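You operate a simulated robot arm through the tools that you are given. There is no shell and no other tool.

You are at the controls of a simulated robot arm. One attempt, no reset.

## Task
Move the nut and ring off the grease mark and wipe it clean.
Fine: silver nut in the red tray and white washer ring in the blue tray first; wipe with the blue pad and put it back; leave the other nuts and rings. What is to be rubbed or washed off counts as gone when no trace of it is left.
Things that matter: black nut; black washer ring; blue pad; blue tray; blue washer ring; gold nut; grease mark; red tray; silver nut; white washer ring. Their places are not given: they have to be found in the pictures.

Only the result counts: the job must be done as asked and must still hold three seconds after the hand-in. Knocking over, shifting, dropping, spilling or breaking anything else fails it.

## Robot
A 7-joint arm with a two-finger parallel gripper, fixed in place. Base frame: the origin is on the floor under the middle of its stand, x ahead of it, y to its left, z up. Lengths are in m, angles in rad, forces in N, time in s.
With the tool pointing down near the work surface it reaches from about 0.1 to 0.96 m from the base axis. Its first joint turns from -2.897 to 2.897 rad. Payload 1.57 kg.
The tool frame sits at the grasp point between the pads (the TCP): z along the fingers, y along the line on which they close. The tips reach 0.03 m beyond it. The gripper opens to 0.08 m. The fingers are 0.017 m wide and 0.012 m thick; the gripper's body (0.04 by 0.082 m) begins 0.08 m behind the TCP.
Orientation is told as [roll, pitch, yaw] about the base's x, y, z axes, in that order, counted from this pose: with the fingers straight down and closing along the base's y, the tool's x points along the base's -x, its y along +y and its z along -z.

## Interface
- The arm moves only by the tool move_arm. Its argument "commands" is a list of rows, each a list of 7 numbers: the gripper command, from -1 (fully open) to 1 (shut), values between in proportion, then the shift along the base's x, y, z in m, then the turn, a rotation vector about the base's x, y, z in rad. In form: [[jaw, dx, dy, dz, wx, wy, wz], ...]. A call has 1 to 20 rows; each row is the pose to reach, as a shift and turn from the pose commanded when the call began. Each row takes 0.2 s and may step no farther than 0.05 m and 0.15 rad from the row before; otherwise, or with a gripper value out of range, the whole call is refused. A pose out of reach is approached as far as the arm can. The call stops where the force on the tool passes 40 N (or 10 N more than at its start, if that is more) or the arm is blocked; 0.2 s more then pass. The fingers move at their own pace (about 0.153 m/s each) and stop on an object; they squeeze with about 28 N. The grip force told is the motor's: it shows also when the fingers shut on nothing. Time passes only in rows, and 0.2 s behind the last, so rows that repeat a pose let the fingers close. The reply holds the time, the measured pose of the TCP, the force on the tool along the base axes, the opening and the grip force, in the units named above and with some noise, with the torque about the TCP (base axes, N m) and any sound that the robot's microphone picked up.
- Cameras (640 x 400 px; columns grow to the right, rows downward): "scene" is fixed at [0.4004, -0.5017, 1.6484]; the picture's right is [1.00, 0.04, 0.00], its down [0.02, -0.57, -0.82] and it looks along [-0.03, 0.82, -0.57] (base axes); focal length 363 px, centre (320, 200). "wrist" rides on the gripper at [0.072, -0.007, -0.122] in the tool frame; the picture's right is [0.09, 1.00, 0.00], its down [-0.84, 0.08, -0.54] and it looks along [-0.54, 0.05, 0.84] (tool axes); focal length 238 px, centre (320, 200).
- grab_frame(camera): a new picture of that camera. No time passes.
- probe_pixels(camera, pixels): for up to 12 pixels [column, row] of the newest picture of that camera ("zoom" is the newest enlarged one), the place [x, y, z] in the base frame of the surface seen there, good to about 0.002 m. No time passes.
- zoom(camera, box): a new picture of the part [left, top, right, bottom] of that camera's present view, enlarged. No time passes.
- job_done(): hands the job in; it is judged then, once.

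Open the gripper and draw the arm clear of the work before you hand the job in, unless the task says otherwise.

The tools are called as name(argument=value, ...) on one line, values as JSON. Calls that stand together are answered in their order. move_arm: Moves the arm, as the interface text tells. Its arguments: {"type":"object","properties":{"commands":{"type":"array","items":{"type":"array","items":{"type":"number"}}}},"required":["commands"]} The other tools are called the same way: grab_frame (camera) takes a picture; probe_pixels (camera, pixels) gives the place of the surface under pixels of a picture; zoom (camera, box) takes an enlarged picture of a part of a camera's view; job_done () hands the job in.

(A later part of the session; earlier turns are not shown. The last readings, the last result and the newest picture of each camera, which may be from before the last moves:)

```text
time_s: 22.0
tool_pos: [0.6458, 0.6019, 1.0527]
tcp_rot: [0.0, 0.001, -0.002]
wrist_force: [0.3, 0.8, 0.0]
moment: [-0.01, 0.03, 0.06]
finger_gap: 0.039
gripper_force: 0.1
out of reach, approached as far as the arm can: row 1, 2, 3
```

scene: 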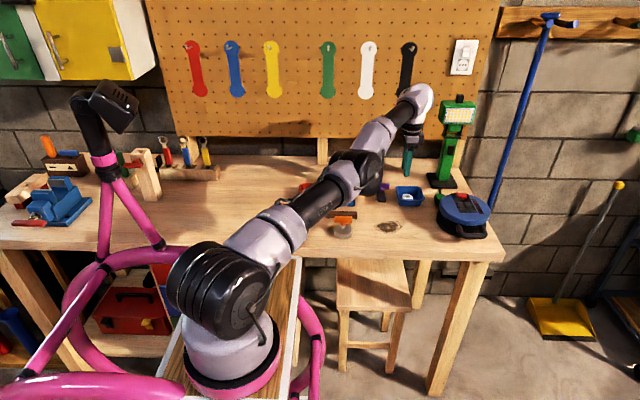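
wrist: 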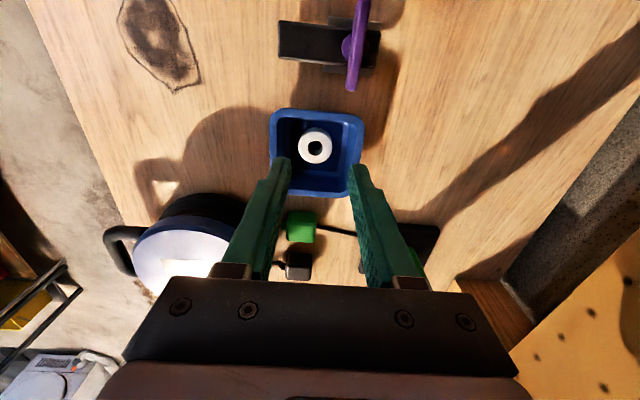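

It barely moves inward; I probe the arm's joints in the scene to understand its configuration (shoulder at 225,290, elbow at 355,172, wrist at 420,95).

grab_frame(camera="scene")

probe_pixels(camera="scene", pixels=[[190, 290], [230, 300], [250, 245], [285, 230], [320, 200], [345, 180], [370, 165], [380, 135], [405, 105], [425, 95], [410, 130], [345, 158]])

zoom(camera="scene", box=[160, 60, 480, 380])

```text
taken
```

scene: 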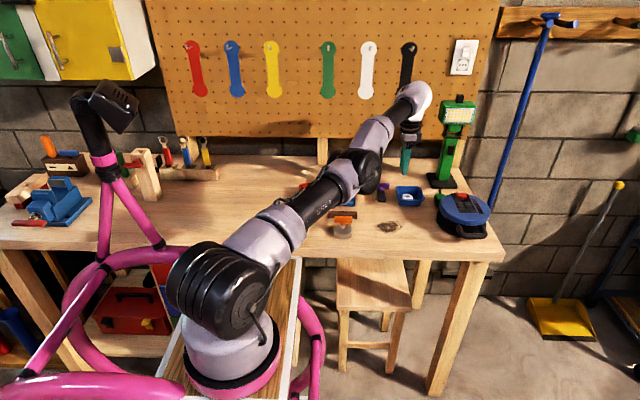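

```text
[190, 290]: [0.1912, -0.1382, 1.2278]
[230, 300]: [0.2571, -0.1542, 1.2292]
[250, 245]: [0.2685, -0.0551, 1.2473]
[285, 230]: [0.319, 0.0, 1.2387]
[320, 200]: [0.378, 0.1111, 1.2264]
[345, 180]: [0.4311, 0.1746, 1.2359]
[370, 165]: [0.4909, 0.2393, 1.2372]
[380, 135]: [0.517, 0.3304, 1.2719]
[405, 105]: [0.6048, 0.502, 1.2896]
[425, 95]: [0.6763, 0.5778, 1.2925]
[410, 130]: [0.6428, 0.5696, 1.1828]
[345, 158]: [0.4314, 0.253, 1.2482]
```

```text
1.25 times, centred on (320, 220) of scene
```

zoom: 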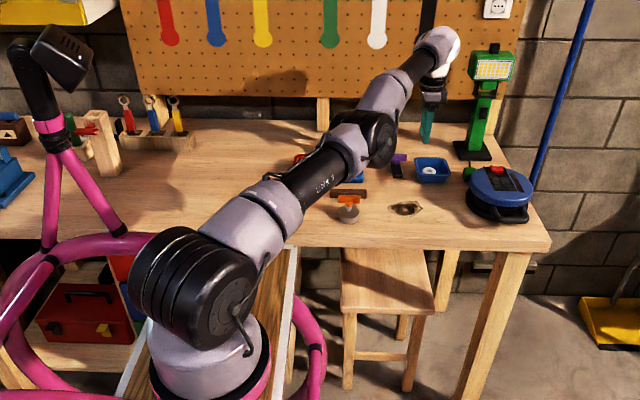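

The arm's elbow lies out sideways and low (0.49, 0.24, 1.24), nearly stretched. I try going straight up a bit, which should let the elbow rise.

move_arm(commands=[[0.03, 0, 0, 0.015, 0, 0, 0], [0.03, 0, 0, 0.03, 0, 0, 0], [0.03, 0, 0, 0.045, 0, 0, 0]])

```text
time_s: 22.8
tool_pos: [0.6434, 0.6004, 1.0947]
tcp_rot: [0.0, -0.001, -0.001]
wrist_force: [-0.1, -0.3, 0.8]
moment: [0.0, 0.02, -0.03]
finger_gap: 0.0387
gripper_force: 0.0
out of reach, approached as far as the arm can: row 3
```

Up works mostly. From z 1.095, I test a small step in -y only.

move_arm(commands=[[0.03, 0, -0.01, 0, 0, 0, 0], [0.03, 0, -0.02, 0, 0, 0, 0]])

```text
time_s: 23.4
tool_pos: [0.6481, 0.5938, 1.0968]
tcp_rot: [0.0, 0.001, 0.001]
wrist_force: [0.5, 0.6, -0.3]
moment: [0.03, 0.02, 0.0]
finger_gap: 0.0387
gripper_force: 0.0
out of reach, approached as far as the arm can: row 1, 2
```

Inward is blocked but tangential moves pass, suggesting a joint limit. I test a small yaw turn to see which way frees it.

move_arm(commands=[[0.03, 0, 0, 0, 0, 0, 0.08], [0.03, 0, 0, 0, 0, 0, 0.15]])

move_arm(commands=[[0.03, -0.01, -0.01, 0, 0, 0, 0], [0.03, -0.02, -0.02, 0, 0, 0, 0]])

```text
time_s: 24.0
tool_pos: [0.6474, 0.594, 1.0982]
tcp_rot: [0.0, 0.0, 0.151]
wrist_force: [-0.1, -0.7, -1.0]
moment: [0.01, -0.02, -0.04]
finger_gap: 0.0388
gripper_force: 0.0
```

```text
time_s: 24.6
tool_pos: [0.6424, 0.5963, 1.1027]
tcp_rot: [0.002, 0.002, 0.149]
wrist_force: [0.5, 0.7, -0.2]
moment: [-0.01, 0.07, 0.0]
finger_gap: 0.0387
gripper_force: 0.1
out of reach, approached as far as the arm can: row 1, 2
```

Yaw is free, so that isn't the limit. I test a small tilt (fingertips outward, hand inward) about the tangential axis.

move_arm(commands=[[0.03, 0, 0, 0, 0.04, -0.03, 0], [0.03, 0, 0, 0, 0.08, -0.06, 0]])

move_arm(commands=[[0.03, -0.01, -0.01, 0, 0, 0, 0], [0.03, -0.02, -0.02, 0, 0, 0, 0]])

grab_frame(camera="scene")

```text
time_s: 25.2
tool_pos: [0.6535, 0.6146, 1.1055]
tcp_rot: [0.069, -0.072, 0.147]
wrist_force: [0.4, -0.2, 1.0]
moment: [-0.01, -0.02, 0.02]
finger_gap: 0.0389
gripper_force: 0.1
out of reach, approached as far as the arm can: row 1, 2
```

```text
time_s: 25.8
tool_pos: [0.649, 0.6161, 1.1088]
tcp_rot: [0.069, -0.067, 0.149]
wrist_force: [-0.1, 0.4, 0.8]
moment: [0.02, 0.01, 0.02]
finger_gap: 0.0389
gripper_force: 0.1
out of reach, approached as far as the arm can: row 1, 2
```

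```text
taken
```

scene: 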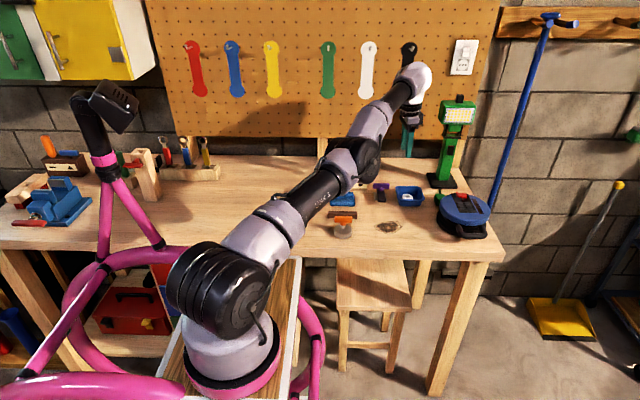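

The wrist stays at a fixed radius whatever I do, so the elbow seems past its fully stretched point. I probe the base column to find the true base axis and reach.

probe_pixels(camera="scene", pixels=[[195, 345], [235, 345], [275, 345], [240, 385], [190, 385], [280, 375], [170, 285], [225, 260], [330, 150], [378, 165], [360, 145], [300, 225]])

zoom(camera="scene", box=[140, 210, 340, 400])

zoom(camera="scene", box=[280, 50, 470, 230])

```text
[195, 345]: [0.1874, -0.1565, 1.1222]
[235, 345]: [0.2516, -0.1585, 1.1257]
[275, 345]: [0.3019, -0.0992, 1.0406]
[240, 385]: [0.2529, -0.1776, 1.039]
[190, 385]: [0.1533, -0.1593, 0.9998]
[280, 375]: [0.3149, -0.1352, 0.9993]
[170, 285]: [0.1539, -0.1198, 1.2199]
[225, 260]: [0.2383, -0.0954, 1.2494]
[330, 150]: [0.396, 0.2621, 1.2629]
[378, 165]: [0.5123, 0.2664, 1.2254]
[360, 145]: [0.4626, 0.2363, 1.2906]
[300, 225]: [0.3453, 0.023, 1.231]
```

```text
2.11 times, centred on (240, 305) of scene
```

zoom: 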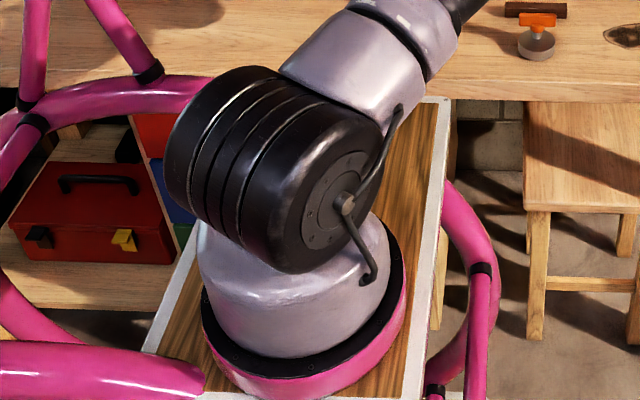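

```text
2.22 times, centred on (375, 140) of scene
```

zoom: 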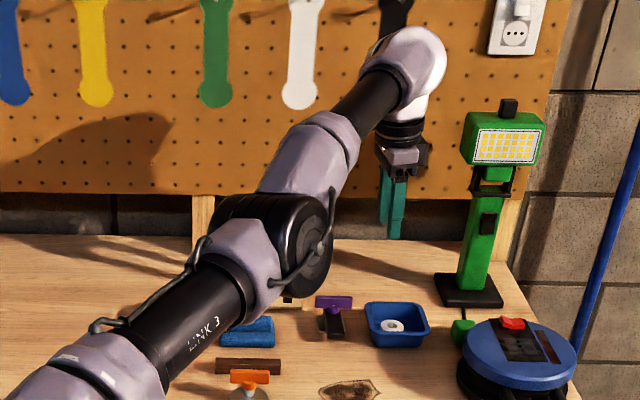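

The base axis is near (0.235, -0.075) and the arm is fully straightened with its elbow past its longest reach, so it must first stretch outward to be able to bend the right way. I turn the tool back upright while commanding slightly outward.

move_arm(commands=[[0.03, 0, 0, 0, -0.035, 0.035, 0], [0.03, 0, 0, 0, -0.069, 0.069, 0], [0.03, 0.006, 0.009, 0, -0.069, 0.069, 0], [0.03, 0.012, 0.018, 0, -0.069, 0.069, 0], [0.03, 0.018, 0.027, 0, -0.069, 0.069, 0]])

zoom(camera="scene", box=[280, 50, 470, 230])

```text
time_s: 27.0
tool_pos: [0.6262, 0.6084, 1.1084]
tcp_rot: [0.012, 0.006, 0.149]
wrist_force: [0.0, 0.4, 0.1]
moment: [0.01, -0.03, 0.0]
finger_gap: 0.0387
gripper_force: 0.0
out of reach, approached as far as the arm can: row 1, 2, 3, 4, 5
```

```text
2.22 times, centred on (375, 140) of scene
```

zoom: 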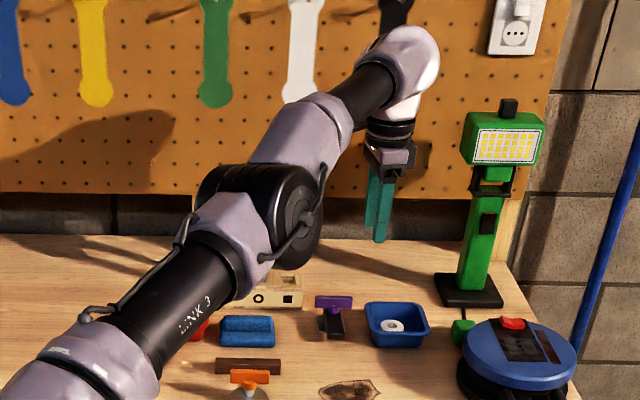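

The radius fits a sphere of about 0.80 m around the shoulder, so the arm is exactly straight and singular. I push the command well inward along the radial line (free space at this height) and hold it, to let the solver bend the elbow.

move_arm(commands=[[0.03, -0.024, -0.042, 0, 0, 0, 0], [0.03, -0.048, -0.084, 0, 0, 0, 0], [0.03, -0.072, -0.126, 0, 0, 0, 0], [0.03, -0.072, -0.126, 0, 0, 0, 0], [0.03, -0.072, -0.126, 0, 0, 0, 0], [0.03, -0.072, -0.126, 0, 0, 0, 0]])

zoom(camera="scene", box=[280, 50, 470, 230])

```text
time_s: 28.4
tool_pos: [0.5567, 0.4805, 1.1091]
tcp_rot: [0.013, 0.009, 0.149]
wrist_force: [0.0, -0.5, 0.5]
moment: [-0.02, 0.01, -0.05]
finger_gap: 0.0388
gripper_force: 0.1
```

```text
2.22 times, centred on (375, 140) of scene
```

zoom: 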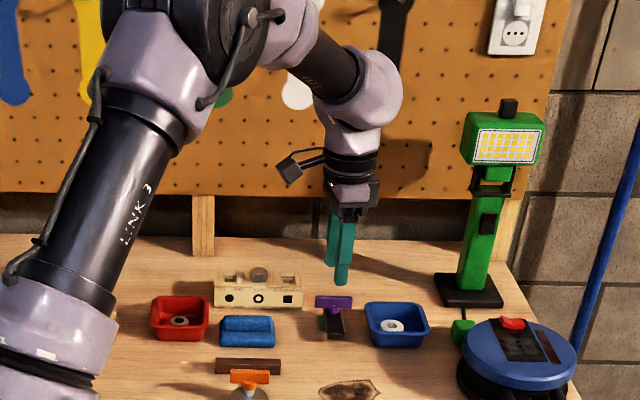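

The elbow bent properly and the arm is free at (0.557, 0.481, 1.109); both parts remain in their trays. I straighten the tool and move to view the pad from above.

move_arm(commands=[[-0.2, -0.03, 0.01, 0, -0.006, -0.004, -0.075], [-0.8, -0.06, 0.025, 0, -0.012, -0.009, -0.149], [-0.8, -0.1, 0.045, 0, -0.012, -0.009, -0.149], [-0.8, -0.14, 0.065, -0.01, -0.012, -0.009, -0.149], [-0.8, -0.17, 0.08, -0.02, -0.012, -0.009, -0.149], [-0.8, -0.18, 0.085, -0.02, -0.012, -0.009, -0.149], [-0.8, -0.18, 0.085, -0.02, -0.012, -0.009, -0.149]])

grab_frame(camera="wrist")

zoom(camera="wrist", box=[260, 90, 400, 230])

```text
time_s: 30.0
tool_pos: [0.3748, 0.5649, 1.089]
tcp_rot: [0.0, -0.003, -0.003]
wrist_force: [0.9, 0.0, -0.4]
moment: [-0.01, 0.01, -0.02]
finger_gap: 0.0717
gripper_force: 0.0
```

```text
taken
```

wrist: 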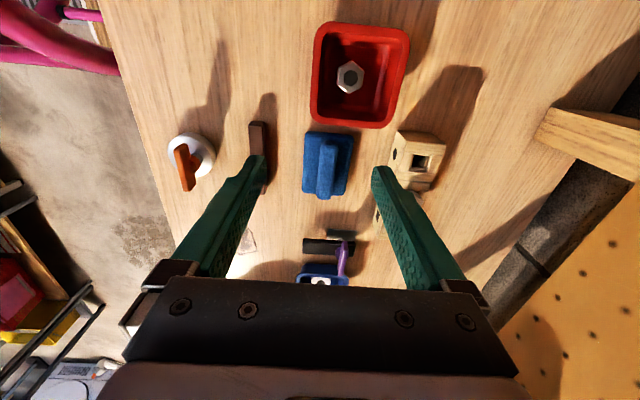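

```text
2.86 times, centred on (330, 160) of wrist
```

zoom: 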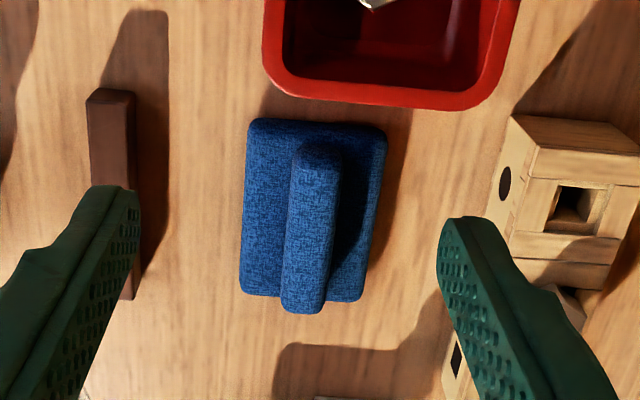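

The pad lies with its ridge along x at zoom (312,228). I probe ridge and pad edges.

probe_pixels(camera="zoom", pixels=[[316, 155], [306, 300], [294, 220], [334, 220], [313, 220], [252, 128], [380, 135], [245, 285], [357, 293], [265, 210], [360, 215], [240, 350]])

zoom(camera="scene", box=[310, 170, 380, 225])

```text
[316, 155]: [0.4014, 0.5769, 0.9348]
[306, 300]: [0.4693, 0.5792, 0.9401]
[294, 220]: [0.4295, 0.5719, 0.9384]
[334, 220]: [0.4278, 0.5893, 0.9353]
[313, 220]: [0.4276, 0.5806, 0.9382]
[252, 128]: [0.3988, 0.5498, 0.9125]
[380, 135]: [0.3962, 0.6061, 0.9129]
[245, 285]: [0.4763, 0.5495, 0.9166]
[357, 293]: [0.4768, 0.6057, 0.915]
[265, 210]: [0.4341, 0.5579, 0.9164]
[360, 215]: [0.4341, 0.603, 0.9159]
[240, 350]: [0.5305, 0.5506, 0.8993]
```

```text
7.27 times, centred on (345, 198) of scene
```

zoom: 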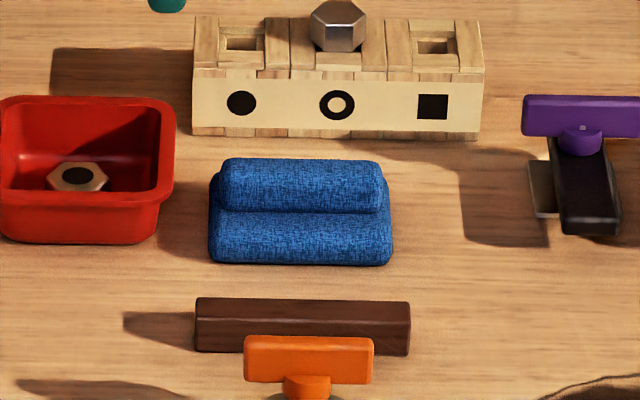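

Pad spans x 0.396–0.478, y 0.547–0.609; ridge centre (0.437, 0.580), top z 0.939. I narrow the fingers to about 0.036 and descend above the ridge for a check.

probe_pixels(camera="zoom", pixels=[[340, 125], [215, 120], [460, 125], [340, 25], [300, 310], [300, 345]])

move_arm(commands=[[0.1, 0.03, 0.008, -0.02, 0, 0, 0], [0.1, 0.062, 0.0155, -0.04, 0, 0, 0], [0.1, 0.062, 0.0155, -0.08, 0, 0, 0], [0.1, 0.062, 0.0155, -0.1, 0, 0, 0], [0.1, 0.062, 0.0155, -0.1, 0, 0, 0]])

grab_frame(camera="wrist")

zoom(camera="scene", box=[310, 160, 390, 225])

```text
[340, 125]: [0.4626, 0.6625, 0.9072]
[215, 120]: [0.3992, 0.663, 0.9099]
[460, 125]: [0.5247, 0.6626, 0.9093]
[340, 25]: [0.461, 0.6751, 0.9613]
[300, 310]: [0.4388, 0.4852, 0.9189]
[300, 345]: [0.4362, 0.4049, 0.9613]
```

```text
time_s: 31.2
tool_pos: [0.4379, 0.5818, 0.9888]
tcp_rot: [-0.001, -0.003, 0.0]
wrist_force: [0.6, -0.8, 0.4]
moment: [-0.01, 0.0, -0.03]
finger_gap: 0.036
gripper_force: 0.0
```

```text
taken
```

wrist: 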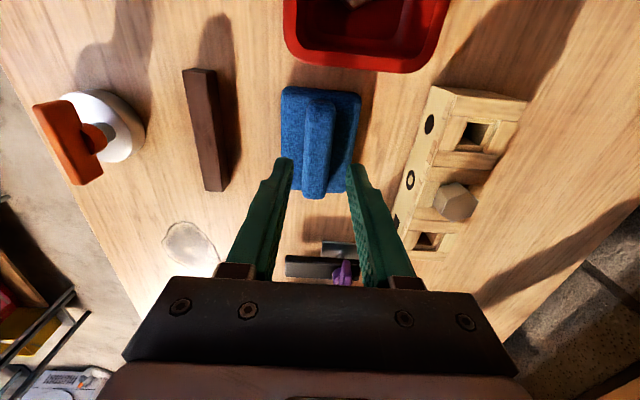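

```text
6.15 times, centred on (350, 192) of scene
```

zoom: 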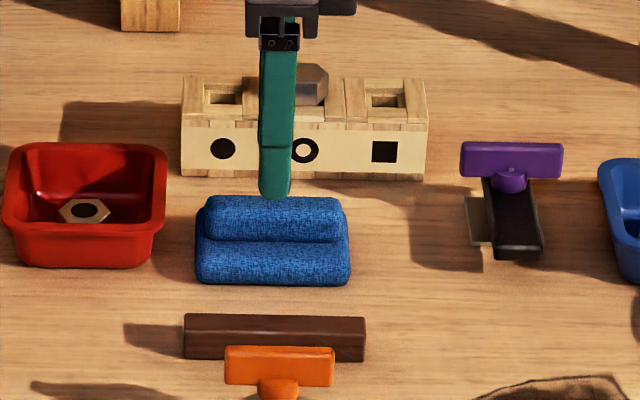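

The fingers straddle the ridge in the wrist view (290 and 352, ridge at 317). I lower to 0.949 and close on the ridge.

move_arm(commands=[[0.1, 0, -0.001, -0.02, 0, 0, 0], [0.1, 0, -0.001, -0.034, 0, 0, 0], [0.1, 0, -0.001, -0.0395, 0, 0, 0], [0.1, 0, -0.001, -0.0395, 0, 0, 0], [0.6, 0, -0.001, -0.0395, 0, 0, 0], [1, 0, -0.001, -0.0395, 0, 0, 0], [1, 0, -0.001, -0.0395, 0, 0, 0]])

grab_frame(camera="wrist")

```text
time_s: 32.8
tool_pos: [0.4382, 0.5817, 0.9494]
tcp_rot: [0.0, -0.002, 0.001]
wrist_force: [1.5, -0.6, 0.0]
moment: [-0.01, 0.0, 0.0]
finger_gap: 0.0211
gripper_force: 28.0
```

```text
taken
```

wrist: 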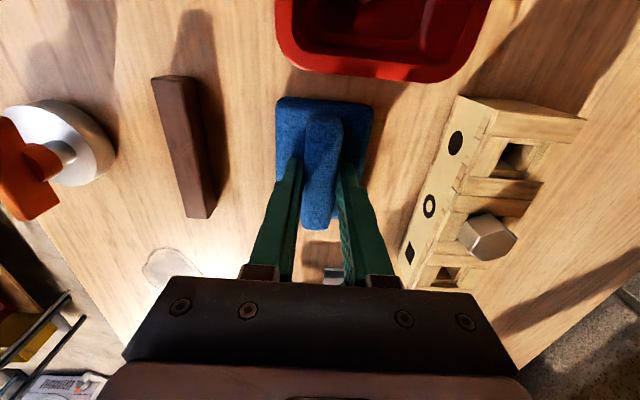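

The pad's ridge is gripped (gap 0.0211) at TCP (0.438, 0.581, 0.949). I lift straight up 0.075 and check the hold.

move_arm(commands=[[1, 0, 0, 0.01, 0, 0, 0], [1, 0, 0, 0.03, 0, 0, 0], [1, 0, 0, 0.055, 0, 0, 0], [1, 0, 0, 0.075, 0, 0, 0], [1, 0, 0, 0.075, 0, 0, 0]])

zoom(camera="scene", box=[300, 150, 420, 250])

zoom(camera="scene", box=[370, 210, 410, 242])

probe_pixels(camera="zoom", pixels=[[320, 200]])

```text
time_s: 34.0
tool_pos: [0.4367, 0.5795, 1.0246]
tcp_rot: [0.0, -0.001, 0.002]
wrist_force: [-0.6, -0.1, -0.5]
moment: [0.0, -0.05, -0.01]
finger_gap: 0.021
gripper_force: 28.4
```

```text
4.00 times, centred on (360, 200) of scene
```

zoom: 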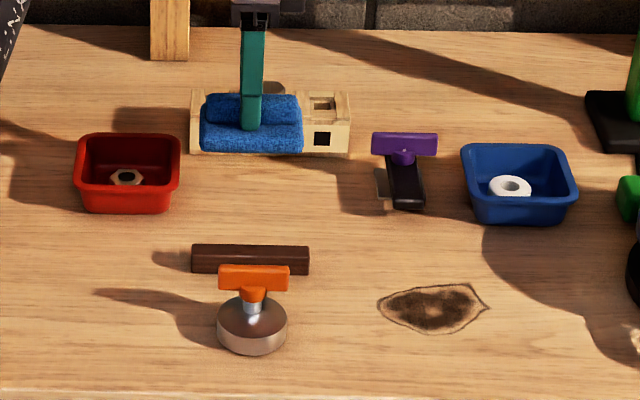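

```text
12.50 times, centred on (390, 226) of scene
```

zoom: 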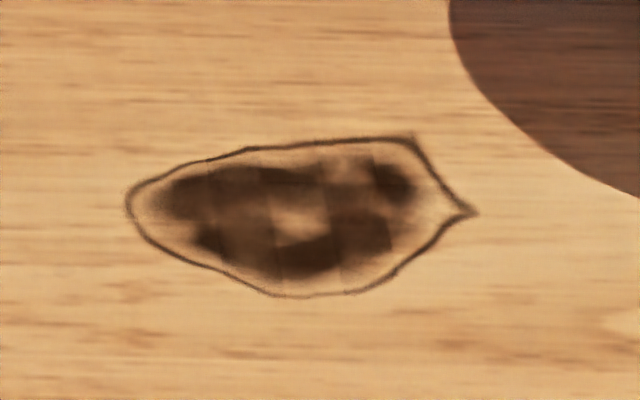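

```text
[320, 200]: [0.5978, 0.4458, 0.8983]
```

The pad is held level and the whole mark is visible. I probe its outline to plan the wipe.

probe_pixels(camera="zoom", pixels=[[127, 205], [150, 180], [245, 148], [410, 135], [477, 213], [430, 245], [360, 292], [275, 296], [200, 265], [440, 180]])

```text
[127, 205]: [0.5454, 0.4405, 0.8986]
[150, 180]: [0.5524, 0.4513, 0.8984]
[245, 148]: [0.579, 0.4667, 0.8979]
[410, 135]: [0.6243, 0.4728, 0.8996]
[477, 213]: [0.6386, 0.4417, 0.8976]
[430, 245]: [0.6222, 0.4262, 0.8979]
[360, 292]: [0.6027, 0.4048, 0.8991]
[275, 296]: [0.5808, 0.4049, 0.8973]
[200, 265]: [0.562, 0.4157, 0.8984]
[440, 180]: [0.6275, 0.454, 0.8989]
```

The mark spans x 0.545–0.639, y 0.404–0.474. I carry the pad over its centre (TCP ≈ 0.592, 0.441) and lower to just above contact.

move_arm(commands=[[1, 0.031, -0.028, 0, 0, 0, 0], [1, 0.062, -0.056, 0, 0, 0, 0], [1, 0.093, -0.084, 0, 0, 0, 0], [1, 0.124, -0.112, 0, 0, 0, 0], [1, 0.1545, -0.1395, 0, 0, 0, 0], [1, 0.1545, -0.1395, -0.04, 0, 0, 0], [1, 0.1545, -0.1395, -0.066, 0, 0, 0], [1, 0.1545, -0.1395, -0.071, 0, 0, 0], [1, 0.1545, -0.1395, -0.071, 0, 0, 0]])

zoom(camera="scene", box=[340, 180, 440, 250])

```text
time_s: 36.0
tool_pos: [0.5924, 0.4422, 0.9547]
tcp_rot: [0.0, -0.001, -0.001]
wrist_force: [-1.0, 0.0, -0.2]
moment: [-0.03, 0.0, -0.02]
finger_gap: 0.021
gripper_force: 27.7
```

```text
5.71 times, centred on (390, 215) of scene
```

zoom: 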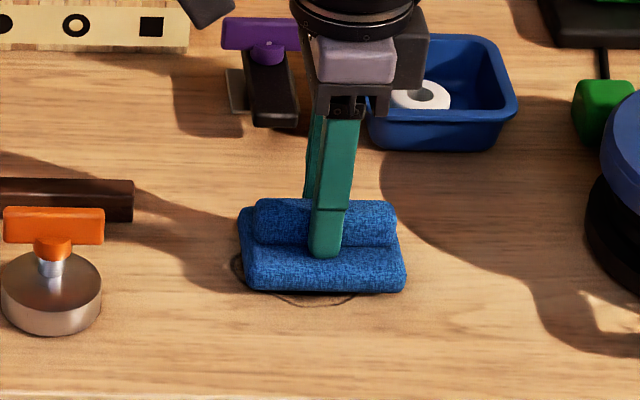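

The pad hovers a few mm above the mark. I lower in 1 mm steps and watch the vertical force.

move_arm(commands=[[1, 0, 0, -0.002, 0, 0, 0], [1, 0, 0, -0.003, 0, 0, 0], [1, 0, 0, -0.004, 0, 0, 0], [1, 0, 0, -0.005, 0, 0, 0]])

```text
time_s: 37.0
tool_pos: [0.5918, 0.4415, 0.9492]
tcp_rot: [-0.002, -0.002, -0.001]
wrist_force: [-0.5, 0.5, -0.7]
moment: [0.02, 0.02, 0.02]
finger_gap: 0.0207
gripper_force: 28.1
```

No contact force yet at 0.9492. I lower 1–2 mm more.

move_arm(commands=[[1, 0, 0, -0.001, 0, 0, 0], [1, 0, 0, -0.001, 0, 0, 0]])

move_arm(commands=[[1, 0, 0, -0.001, 0, 0, 0], [1, 0, 0, -0.001, 0, 0, 0]])

```text
time_s: 37.6
tool_pos: [0.5926, 0.4414, 0.9475]
tcp_rot: [0.001, -0.001, -0.003]
wrist_force: [-1.4, -2.1, 10.8]
moment: [-0.07, 0.14, 0.01]
finger_gap: 0.0207
gripper_force: 27.9
```

```text
time_s: 38.2
tool_pos: [0.593, 0.4416, 0.9473]
tcp_rot: [0.003, -0.004, -0.002]
wrist_force: [0.3, -0.8, 24.0]
moment: [-0.08, 0.16, -0.01]
finger_gap: 0.0208
gripper_force: 28.2
```

Contact: about 11 N one mm up, 24 N now. I back off 1 mm and start wiping with back-and-forth strokes in x at the middle of the mark.

move_arm(commands=[[1, 0, 0, 0.001, 0, 0, 0], [1, 0.02, 0, 0.001, 0, 0, 0], [1, 0.04, 0, 0.001, 0, 0, 0], [1, 0.02, 0, 0.001, 0, 0, 0], [1, 0, 0, 0.001, 0, 0, 0], [1, -0.02, 0, 0.001, 0, 0, 0], [1, -0.04, 0, 0.001, 0, 0, 0], [1, -0.02, 0, 0.001, 0, 0, 0], [1, 0, 0, 0.001, 0, 0, 0]])

zoom(camera="scene", box=[340, 180, 440, 250])

```text
time_s: 40.2
tool_pos: [0.5915, 0.4416, 0.9492]
tcp_rot: [-0.001, -0.002, 0.0]
wrist_force: [-6.3, 1.4, 14.7]
moment: [0.04, 0.36, -0.03]
finger_gap: 0.0209
gripper_force: 28.4
```

```text
5.71 times, centred on (390, 215) of scene
```

zoom: 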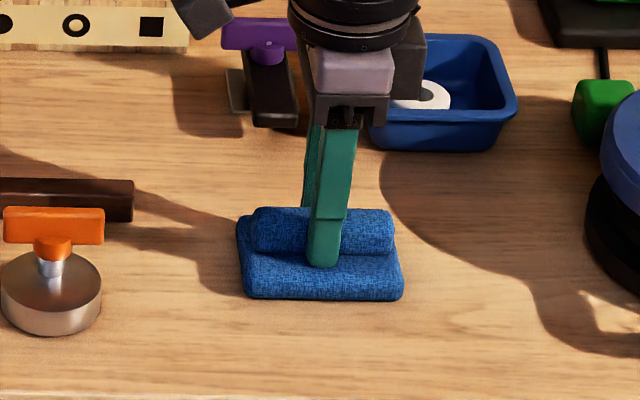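

Force about 15 N, friction 6 N, pad steady. I continue with strokes offset toward -y and +y.

move_arm(commands=[[1, 0, -0.02, 0, 0, 0, 0], [1, 0.02, -0.022, 0, 0, 0, 0], [1, 0.04, -0.022, 0, 0, 0, 0], [1, 0.02, -0.022, 0, 0, 0, 0], [1, 0, -0.022, 0, 0, 0, 0], [1, -0.02, -0.022, 0, 0, 0, 0], [1, -0.04, -0.022, 0, 0, 0, 0], [1, -0.04, 0, 0, 0, 0, 0], [1, -0.04, 0.022, 0, 0, 0, 0], [1, -0.02, 0.022, 0, 0, 0, 0], [1, 0, 0.022, 0, 0, 0, 0], [1, 0.02, 0.022, 0, 0, 0, 0], [1, 0.04, 0.022, 0, 0, 0, 0], [1, 0.04, 0, 0, 0, 0, 0], [1, 0.04, -0.022, 0, 0, 0, 0], [1, 0.02, -0.01, 0, 0, 0, 0], [1, 0, 0, 0, 0, 0, 0]])

zoom(camera="scene", box=[340, 180, 440, 250])

```text
time_s: 41.6
tool_pos: [0.5785, 0.4209, 0.948]
tcp_rot: [0.004, -0.006, -0.002]
wrist_force: [-2.3, -1.8, 9.2]
moment: [-0.2, 0.46, 0.04]
finger_gap: 0.0209
gripper_force: 27.9
stopped in row 7: the force on the tool passed its limit at 44 N (the readings are from after the stop); the commanded pose is now the measured one
```

```text
5.71 times, centred on (390, 215) of scene
```

zoom: 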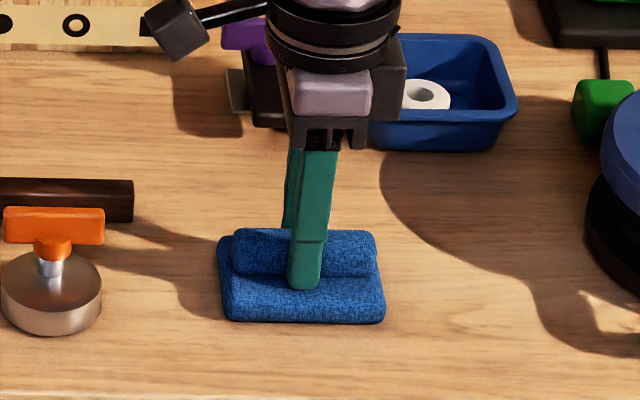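

The call stopped at 44 N near x = 0.578 on the return stroke; nothing was struck, the pad probably dug in. I lift slightly to inspect the mark before continuing more gently.

move_arm(commands=[[1, 0, 0, 0.02, 0, 0, 0], [1, 0, 0, 0.06, 0, 0, 0], [1, 0, 0.04, 0.09, 0, 0, 0], [1, 0, 0.08, 0.09, 0, 0, 0], [1, 0, 0.08, 0.09, 0, 0, 0]])

zoom(camera="scene", box=[350, 190, 430, 250])

grab_frame(camera="wrist")

```text
time_s: 42.8
tool_pos: [0.579, 0.4987, 1.0362]
tcp_rot: [0.002, -0.006, 0.0]
wrist_force: [0.2, -0.1, -0.4]
moment: [-0.01, 0.01, 0.02]
finger_gap: 0.0208
gripper_force: 27.6
```

```text
6.67 times, centred on (390, 220) of scene
```

zoom: 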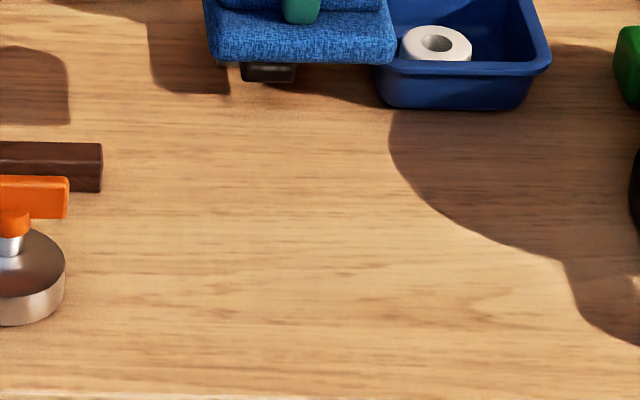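

```text
taken
```

wrist: 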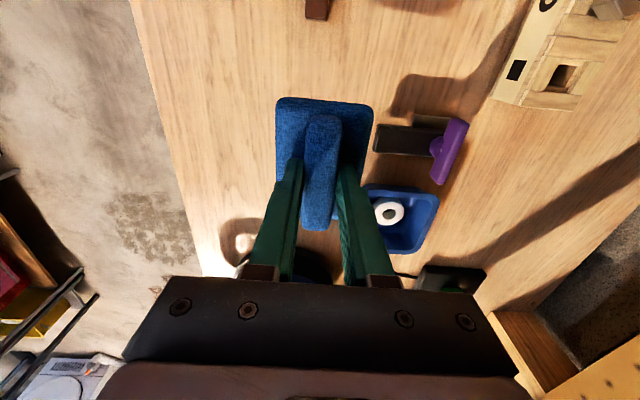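

The mark looks gone; I zoom closer at where it was to look for faint traces.

zoom(camera="scene", box=[370, 205, 410, 240])

zoom(camera="scene", box=[345, 200, 425, 245])

```text
11.43 times, centred on (390, 222) of scene
```

zoom: 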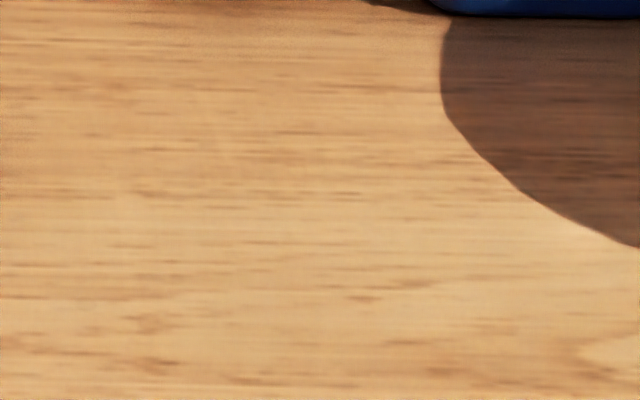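

```text
8.00 times, centred on (385, 222) of scene
```

zoom: 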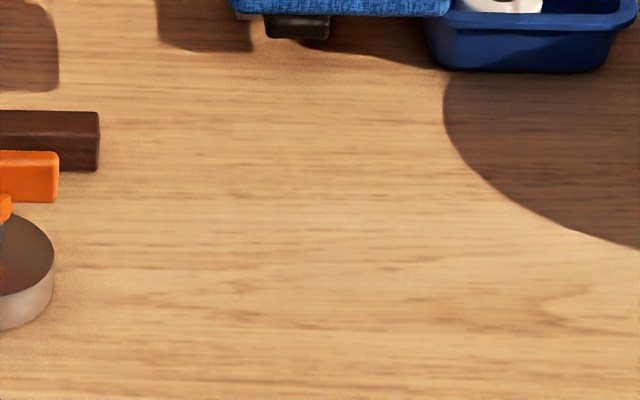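

The area is clean in the scene view. In the wrist view the place is left of the pad around (255,135); I zoom there as well.

zoom(camera="wrist", box=[170, 80, 290, 200])

```text
3.33 times, centred on (230, 140) of wrist
```

zoom: 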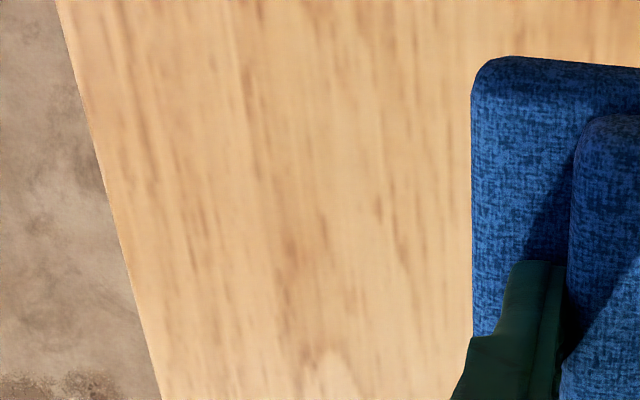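

Clean there too. For certainty I make one more gentle pass over the +y part and ends; first I bring the pad back just above the table.

move_arm(commands=[[1, 0.006, -0.024, -0.02, 0, 0, 0], [1, 0.013, -0.045, -0.05, 0, 0, 0], [1, 0.013, -0.045, -0.08, 0, 0, 0], [1, 0.013, -0.045, -0.086, 0, 0, 0], [1, 0.013, -0.045, -0.088, 0, 0, 0], [1, 0.013, -0.045, -0.088, 0, 0, 0]])

```text
time_s: 44.2
tool_pos: [0.5916, 0.4543, 0.9497]
tcp_rot: [0.003, -0.007, -0.002]
wrist_force: [-0.3, 0.0, -0.8]
moment: [0.0, 0.0, 0.01]
finger_gap: 0.0209
gripper_force: 28.3
```

No contact yet at 0.9497. I correct the small residual tilt and lower 1 mm at a time.

move_arm(commands=[[1, 0, 0, 0, -0.003, 0.006, 0.002], [1, 0, 0, -0.001, -0.003, 0.006, 0.002], [1, 0, 0, -0.001, -0.003, 0.006, 0.002]])

move_arm(commands=[[1, 0, 0, -0.0007, 0, 0, 0], [1, 0, 0, -0.0007, 0, 0, 0]])

```text
time_s: 45.0
tool_pos: [0.5912, 0.4546, 0.9476]
tcp_rot: [0.0, -0.003, 0.001]
wrist_force: [-0.4, -0.9, 1.9]
moment: [-0.03, -0.08, -0.03]
finger_gap: 0.0209
gripper_force: 27.9
```

```text
time_s: 45.6
tool_pos: [0.5908, 0.4559, 0.9475]
tcp_rot: [0.002, -0.001, 0.0]
wrist_force: [0.0, -3.5, 10.7]
moment: [-0.12, -0.17, -0.05]
finger_gap: 0.021
gripper_force: 27.8
```

With about 10 N on the table, I wipe gently with small steps over the +y side and the ends of where the mark was.

move_arm(commands=[[1, 0.012, 0, 0, 0, 0, 0], [1, 0.024, 0, 0, 0, 0, 0], [1, 0.034, 0, 0, 0, 0, 0], [1, 0.024, 0, 0, 0, 0, 0], [1, 0.012, 0, 0, 0, 0, 0], [1, 0, 0, 0, 0, 0, 0], [1, -0.012, 0, 0, 0, 0, 0], [1, -0.024, 0, 0, 0, 0, 0], [1, -0.034, 0, 0, 0, 0, 0], [1, -0.024, -0.008, 0, 0, 0, 0], [1, -0.012, -0.016, 0, 0, 0, 0], [1, 0, -0.024, 0, 0, 0, 0], [1, 0.012, -0.03, 0, 0, 0, 0], [1, 0.024, -0.03, 0, 0, 0, 0], [1, 0.012, -0.03, 0, 0, 0, 0], [1, 0, -0.03, 0, 0, 0, 0], [1, -0.012, -0.03, 0, 0, 0, 0], [1, -0.024, -0.03, 0, 0, 0, 0], [1, -0.012, -0.015, 0, 0, 0, 0], [1, 0, 0, 0, 0, 0, 0]])

```text
time_s: 49.8
tool_pos: [0.5912, 0.4551, 0.9482]
tcp_rot: [0.0, -0.001, 0.001]
wrist_force: [-0.8, 0.5, -0.1]
moment: [0.02, 0.02, 0.03]
finger_gap: 0.021
gripper_force: 28.3
```

All strokes completed without stop. I lift and move toward the pad's home, then inspect the wiped place.

move_arm(commands=[[1, 0, 0, 0.02, 0, 0, 0], [1, 0, 0, 0.06, 0, 0, 0], [1, -0.01, 0.01, 0.08, 0, 0, 0], [1, -0.041, 0.038, 0.08, 0, 0, 0], [1, -0.072, 0.066, 0.08, 0, 0, 0], [1, -0.103, 0.094, 0.08, 0, 0, 0], [1, -0.134, 0.115, 0.08, 0, 0, 0], [1, -0.1537, 0.126, 0.08, 0, 0, 0], [1, -0.1537, 0.126, 0.08, 0, 0, 0]])

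zoom(camera="scene", box=[345, 190, 435, 250])

zoom(camera="scene", box=[300, 150, 420, 250])

grab_frame(camera="wrist")

```text
time_s: 51.8
tool_pos: [0.4386, 0.5811, 1.0277]
tcp_rot: [0.001, -0.001, 0.001]
wrist_force: [0.5, 0.4, -0.2]
moment: [0.05, 0.0, 0.0]
finger_gap: 0.021
gripper_force: 28.0
```

```text
6.67 times, centred on (390, 220) of scene
```

zoom: 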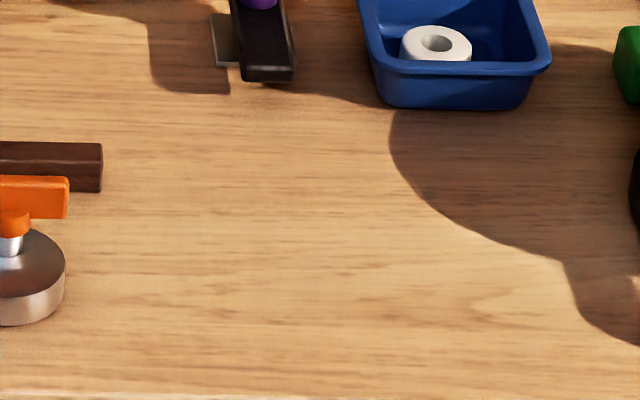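

```text
4.00 times, centred on (360, 200) of scene
```

zoom: 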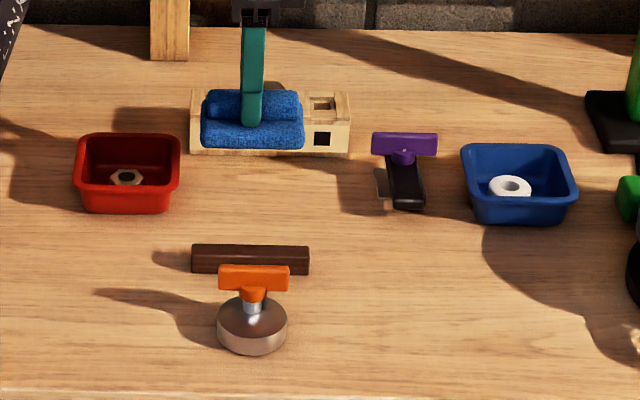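

```text
taken
```

wrist: 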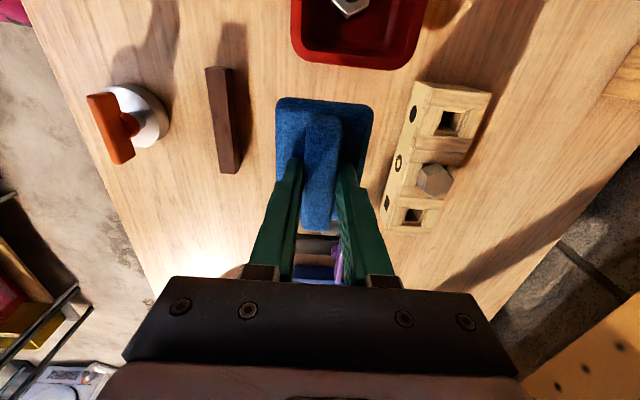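

The table is clean and the pad hangs over its home spot. I probe the held pad to compare with its original pose (x 0.396–0.478, y 0.547–0.609).

probe_pixels(camera="wrist", pixels=[[281, 102], [368, 108], [280, 150], [367, 150], [320, 118], [318, 225], [282, 175], [345, 104], [300, 102]])

zoom(camera="scene", box=[330, 160, 370, 195])

```text
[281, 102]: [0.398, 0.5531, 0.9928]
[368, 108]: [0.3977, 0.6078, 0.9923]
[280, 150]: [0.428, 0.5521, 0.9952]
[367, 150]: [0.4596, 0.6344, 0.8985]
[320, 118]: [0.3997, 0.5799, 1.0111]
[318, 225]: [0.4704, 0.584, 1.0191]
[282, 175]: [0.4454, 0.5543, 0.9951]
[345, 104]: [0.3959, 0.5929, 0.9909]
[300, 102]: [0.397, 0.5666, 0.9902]
```

```text
11.43 times, centred on (350, 178) of scene
```

zoom: 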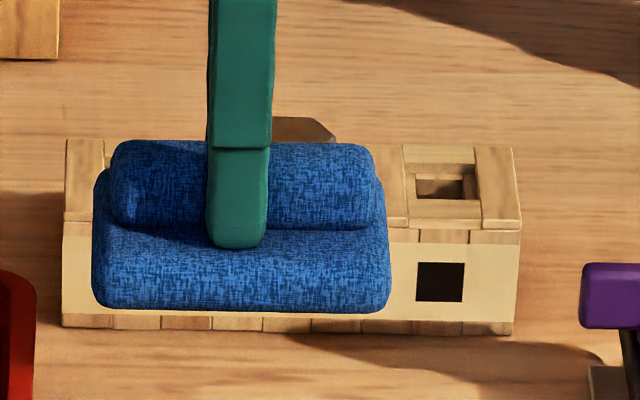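

The held pad sits about 2 mm toward +y of its original pose, otherwise matching. I shift by -1.5 mm in y and lower to near contact.

move_arm(commands=[[1, -0.001, -0.0015, -0.03, 0, 0, 0], [1, -0.001, -0.0015, -0.06, 0, 0, 0], [1, -0.001, -0.0015, -0.075, 0, 0, 0], [1, -0.001, -0.0015, -0.078, 0, 0, 0], [1, -0.001, -0.0015, -0.079, 0, 0, 0], [1, -0.001, -0.0015, -0.079, 0, 0, 0]])

```text
time_s: 53.2
tool_pos: [0.4379, 0.5794, 0.9476]
tcp_rot: [0.0, -0.002, 0.0]
wrist_force: [-0.1, 0.9, 0.6]
moment: [-0.01, 0.03, 0.01]
finger_gap: 0.0207
gripper_force: 27.8
```

Force is about 0.6 N, so the pad is just at the table. I lower 0.7 mm more to seat it and then open to 0.036.

move_arm(commands=[[1, 0, 0, -0.0007, 0, 0, 0], [1, 0, 0, -0.0007, 0, 0, 0]])

move_arm(commands=[[0.3, 0, 0, 0, 0, 0, 0], [0.1, 0, 0, 0, 0, 0, 0], [0.1, 0, 0, 0, 0, 0, 0]])

zoom(camera="scene", box=[310, 160, 390, 225])

```text
time_s: 53.8
tool_pos: [0.4369, 0.5799, 0.9484]
tcp_rot: [0.0, -0.001, 0.0]
wrist_force: [0.4, -2.4, 5.8]
moment: [-0.14, 0.06, 0.02]
finger_gap: 0.0209
gripper_force: 27.5
```

```text
time_s: 54.6
tool_pos: [0.4384, 0.5817, 0.9483]
tcp_rot: [0.001, -0.001, 0.001]
wrist_force: [-1.6, 2.8, 6.6]
moment: [0.08, 0.02, 0.03]
finger_gap: 0.0338
gripper_force: 0.0
```

```text
6.15 times, centred on (350, 192) of scene
```

zoom: 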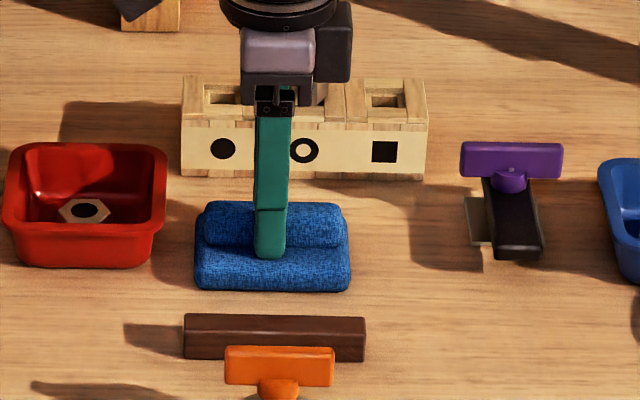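

The grip is open (0.034) and the fingertips rest lightly on the pad (6.6 N). I lift straight up.

move_arm(commands=[[0.1, 0, 0, 0.003, 0, 0, 0], [0.1, 0, 0, 0.012, 0, 0, 0], [0.1, 0, 0, 0.04, 0, 0, 0], [0.1, 0, 0, 0.08, 0, 0, 0], [0.1, 0, 0, 0.12, 0, 0, 0], [0.1, 0, 0, 0.12, 0, 0, 0]])

zoom(camera="scene", box=[310, 170, 380, 225])

grab_frame(camera="wrist")

```text
time_s: 56.0
tool_pos: [0.4379, 0.5811, 1.0679]
tcp_rot: [0.001, 0.0, -0.001]
wrist_force: [-0.4, -0.2, -0.5]
moment: [-0.02, -0.02, 0.02]
finger_gap: 0.0362
gripper_force: 0.0
```

```text
7.27 times, centred on (345, 198) of scene
```

zoom: 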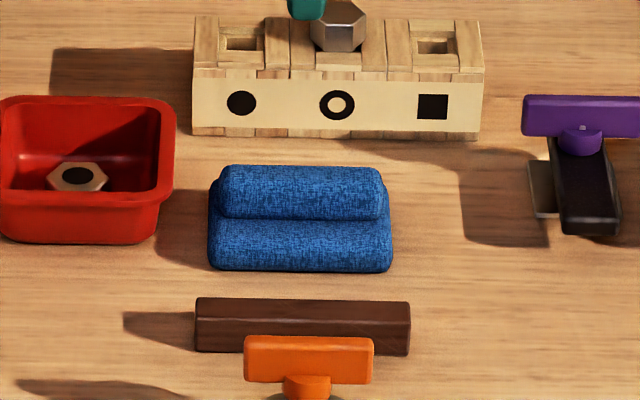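

```text
taken
```

wrist: 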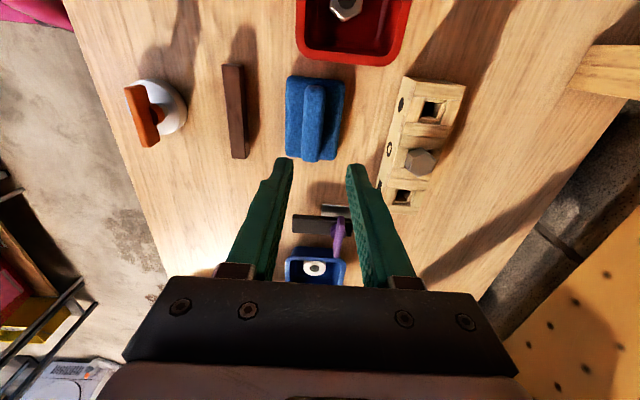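

The pad stands back but appears about 1 px lower in the scene than before (rows 165–272 vs 158–265). I probe its edges to see the offset.

zoom(camera="scene", box=[310, 170, 380, 225])

probe_pixels(camera="zoom", pixels=[[220, 250], [380, 255], [300, 262], [300, 175], [300, 230], [212, 215], [390, 215], [300, 195]])

zoom(camera="wrist", box=[265, 60, 365, 180])

```text
7.27 times, centred on (345, 198) of scene
```

zoom: 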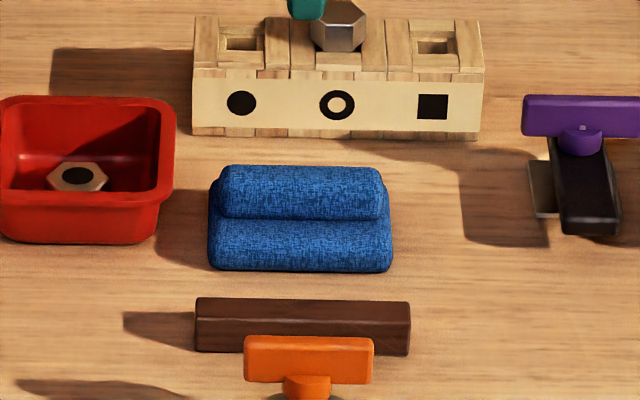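

```text
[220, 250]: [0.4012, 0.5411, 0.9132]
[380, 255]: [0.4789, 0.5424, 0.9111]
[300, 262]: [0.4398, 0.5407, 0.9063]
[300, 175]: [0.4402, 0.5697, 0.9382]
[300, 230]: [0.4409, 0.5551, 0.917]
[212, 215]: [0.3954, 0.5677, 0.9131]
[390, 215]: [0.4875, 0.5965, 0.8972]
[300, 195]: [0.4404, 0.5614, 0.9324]
```

```text
3.33 times, centred on (315, 120) of wrist
```

zoom: 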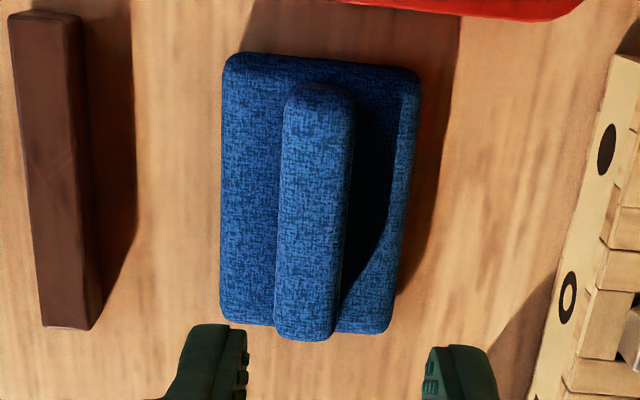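

I probe equivalent points in this wrist zoom to compare with the original pad numbers.

probe_pixels(camera="zoom", pixels=[[229, 65], [413, 78], [226, 310], [384, 325], [284, 200], [343, 200], [315, 200], [318, 95], [305, 330], [250, 200]])

```text
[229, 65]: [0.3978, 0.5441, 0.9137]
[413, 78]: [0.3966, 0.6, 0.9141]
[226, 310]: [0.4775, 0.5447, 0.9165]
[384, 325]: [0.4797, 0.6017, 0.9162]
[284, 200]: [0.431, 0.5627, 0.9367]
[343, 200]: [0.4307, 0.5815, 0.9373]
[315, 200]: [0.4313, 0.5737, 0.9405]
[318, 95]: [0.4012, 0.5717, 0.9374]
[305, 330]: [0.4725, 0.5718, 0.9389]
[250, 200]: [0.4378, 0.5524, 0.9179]
```

The release dragged the pad about 5.5 mm toward -y (ridge centre 0.572 rather than 0.580). I regrip the ridge a little higher so the tips stay off the base, and set it back properly.

move_arm(commands=[[0.1, 0, -0.0085, -0.04, 0, 0, 0], [0.1, 0, -0.0085, -0.08, 0, 0, 0], [0.1, 0, -0.0085, -0.105, 0, 0, 0], [0.1, 0, -0.0085, -0.115, 0, 0, 0], [0.1, 0, -0.0085, -0.115, 0, 0, 0]])

move_arm(commands=[[0.5, 0, 0, 0, 0, 0, 0], [1, 0, 0, 0, 0, 0, 0], [1, 0, 0, 0, 0, 0, 0]])

```text
time_s: 57.2
tool_pos: [0.4383, 0.5715, 0.9516]
tcp_rot: [0.001, -0.002, 0.001]
wrist_force: [0.9, -0.1, -0.3]
moment: [-0.01, -0.02, 0.01]
finger_gap: 0.0362
gripper_force: 0.0
```

```text
time_s: 58.0
tool_pos: [0.4376, 0.5726, 0.9526]
tcp_rot: [0.0, -0.002, 0.0]
wrist_force: [0.0, 0.6, -0.3]
moment: [0.04, 0.02, -0.02]
finger_gap: 0.0208
gripper_force: 28.2
```

Gripped again (0.0208). I raise 4 mm, shift +6 mm in y, lower to the same height.

move_arm(commands=[[1, 0, 0, 0.004, 0, 0, 0], [1, 0, 0, 0.005, 0, 0, 0], [1, 0, 0.006, 0.005, 0, 0, 0], [1, 0, 0.006, 0.005, 0, 0, 0], [1, 0, 0.006, 0.002, 0, 0, 0], [1, 0, 0.006, 0.0, 0, 0, 0], [1, 0, 0.006, 0.0, 0, 0, 0]])

```text
time_s: 59.6
tool_pos: [0.4376, 0.5784, 0.9533]
tcp_rot: [0.0, -0.002, 0.0]
wrist_force: [0.1, 0.0, -0.3]
moment: [0.0, 0.03, 0.02]
finger_gap: 0.021
gripper_force: 28.0
```

The pad is at table height with no press force. I open to 0.036 and then lift straight.

move_arm(commands=[[0.4, 0, 0, 0, 0, 0, 0], [0.1, 0, 0, 0, 0, 0, 0], [0.1, 0, 0, 0, 0, 0, 0], [0.1, 0, 0, 0.01, 0, 0, 0], [0.1, 0, 0, 0.04, 0, 0, 0], [0.1, 0, 0, 0.08, 0, 0, 0], [0.1, 0, 0, 0.115, 0, 0, 0], [0.1, 0, 0, 0.115, 0, 0, 0]])

zoom(camera="scene", box=[310, 170, 380, 225])

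zoom(camera="wrist", box=[265, 60, 365, 180])

```text
time_s: 61.4
tool_pos: [0.4372, 0.5743, 1.0677]
tcp_rot: [-0.001, -0.002, 0.0]
wrist_force: [-1.1, -0.1, 0.3]
moment: [-0.01, 0.02, 0.02]
finger_gap: 0.0357
gripper_force: 0.0
```

```text
7.27 times, centred on (345, 198) of scene
```

zoom: 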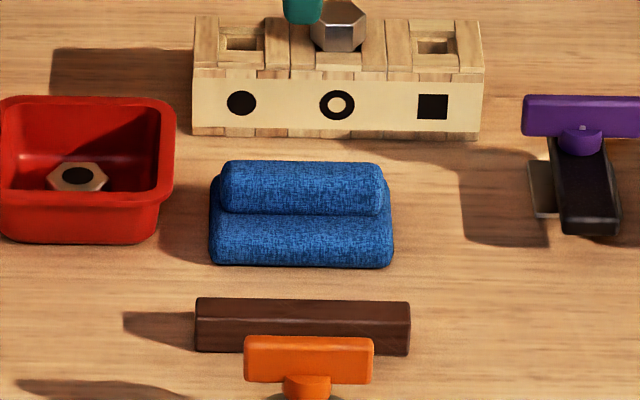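

```text
3.33 times, centred on (315, 120) of wrist
```

zoom: 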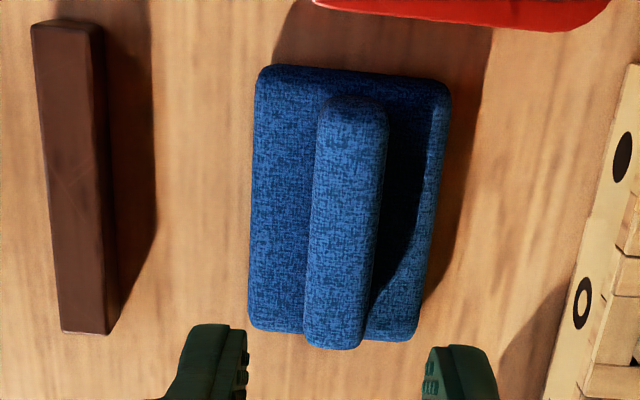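

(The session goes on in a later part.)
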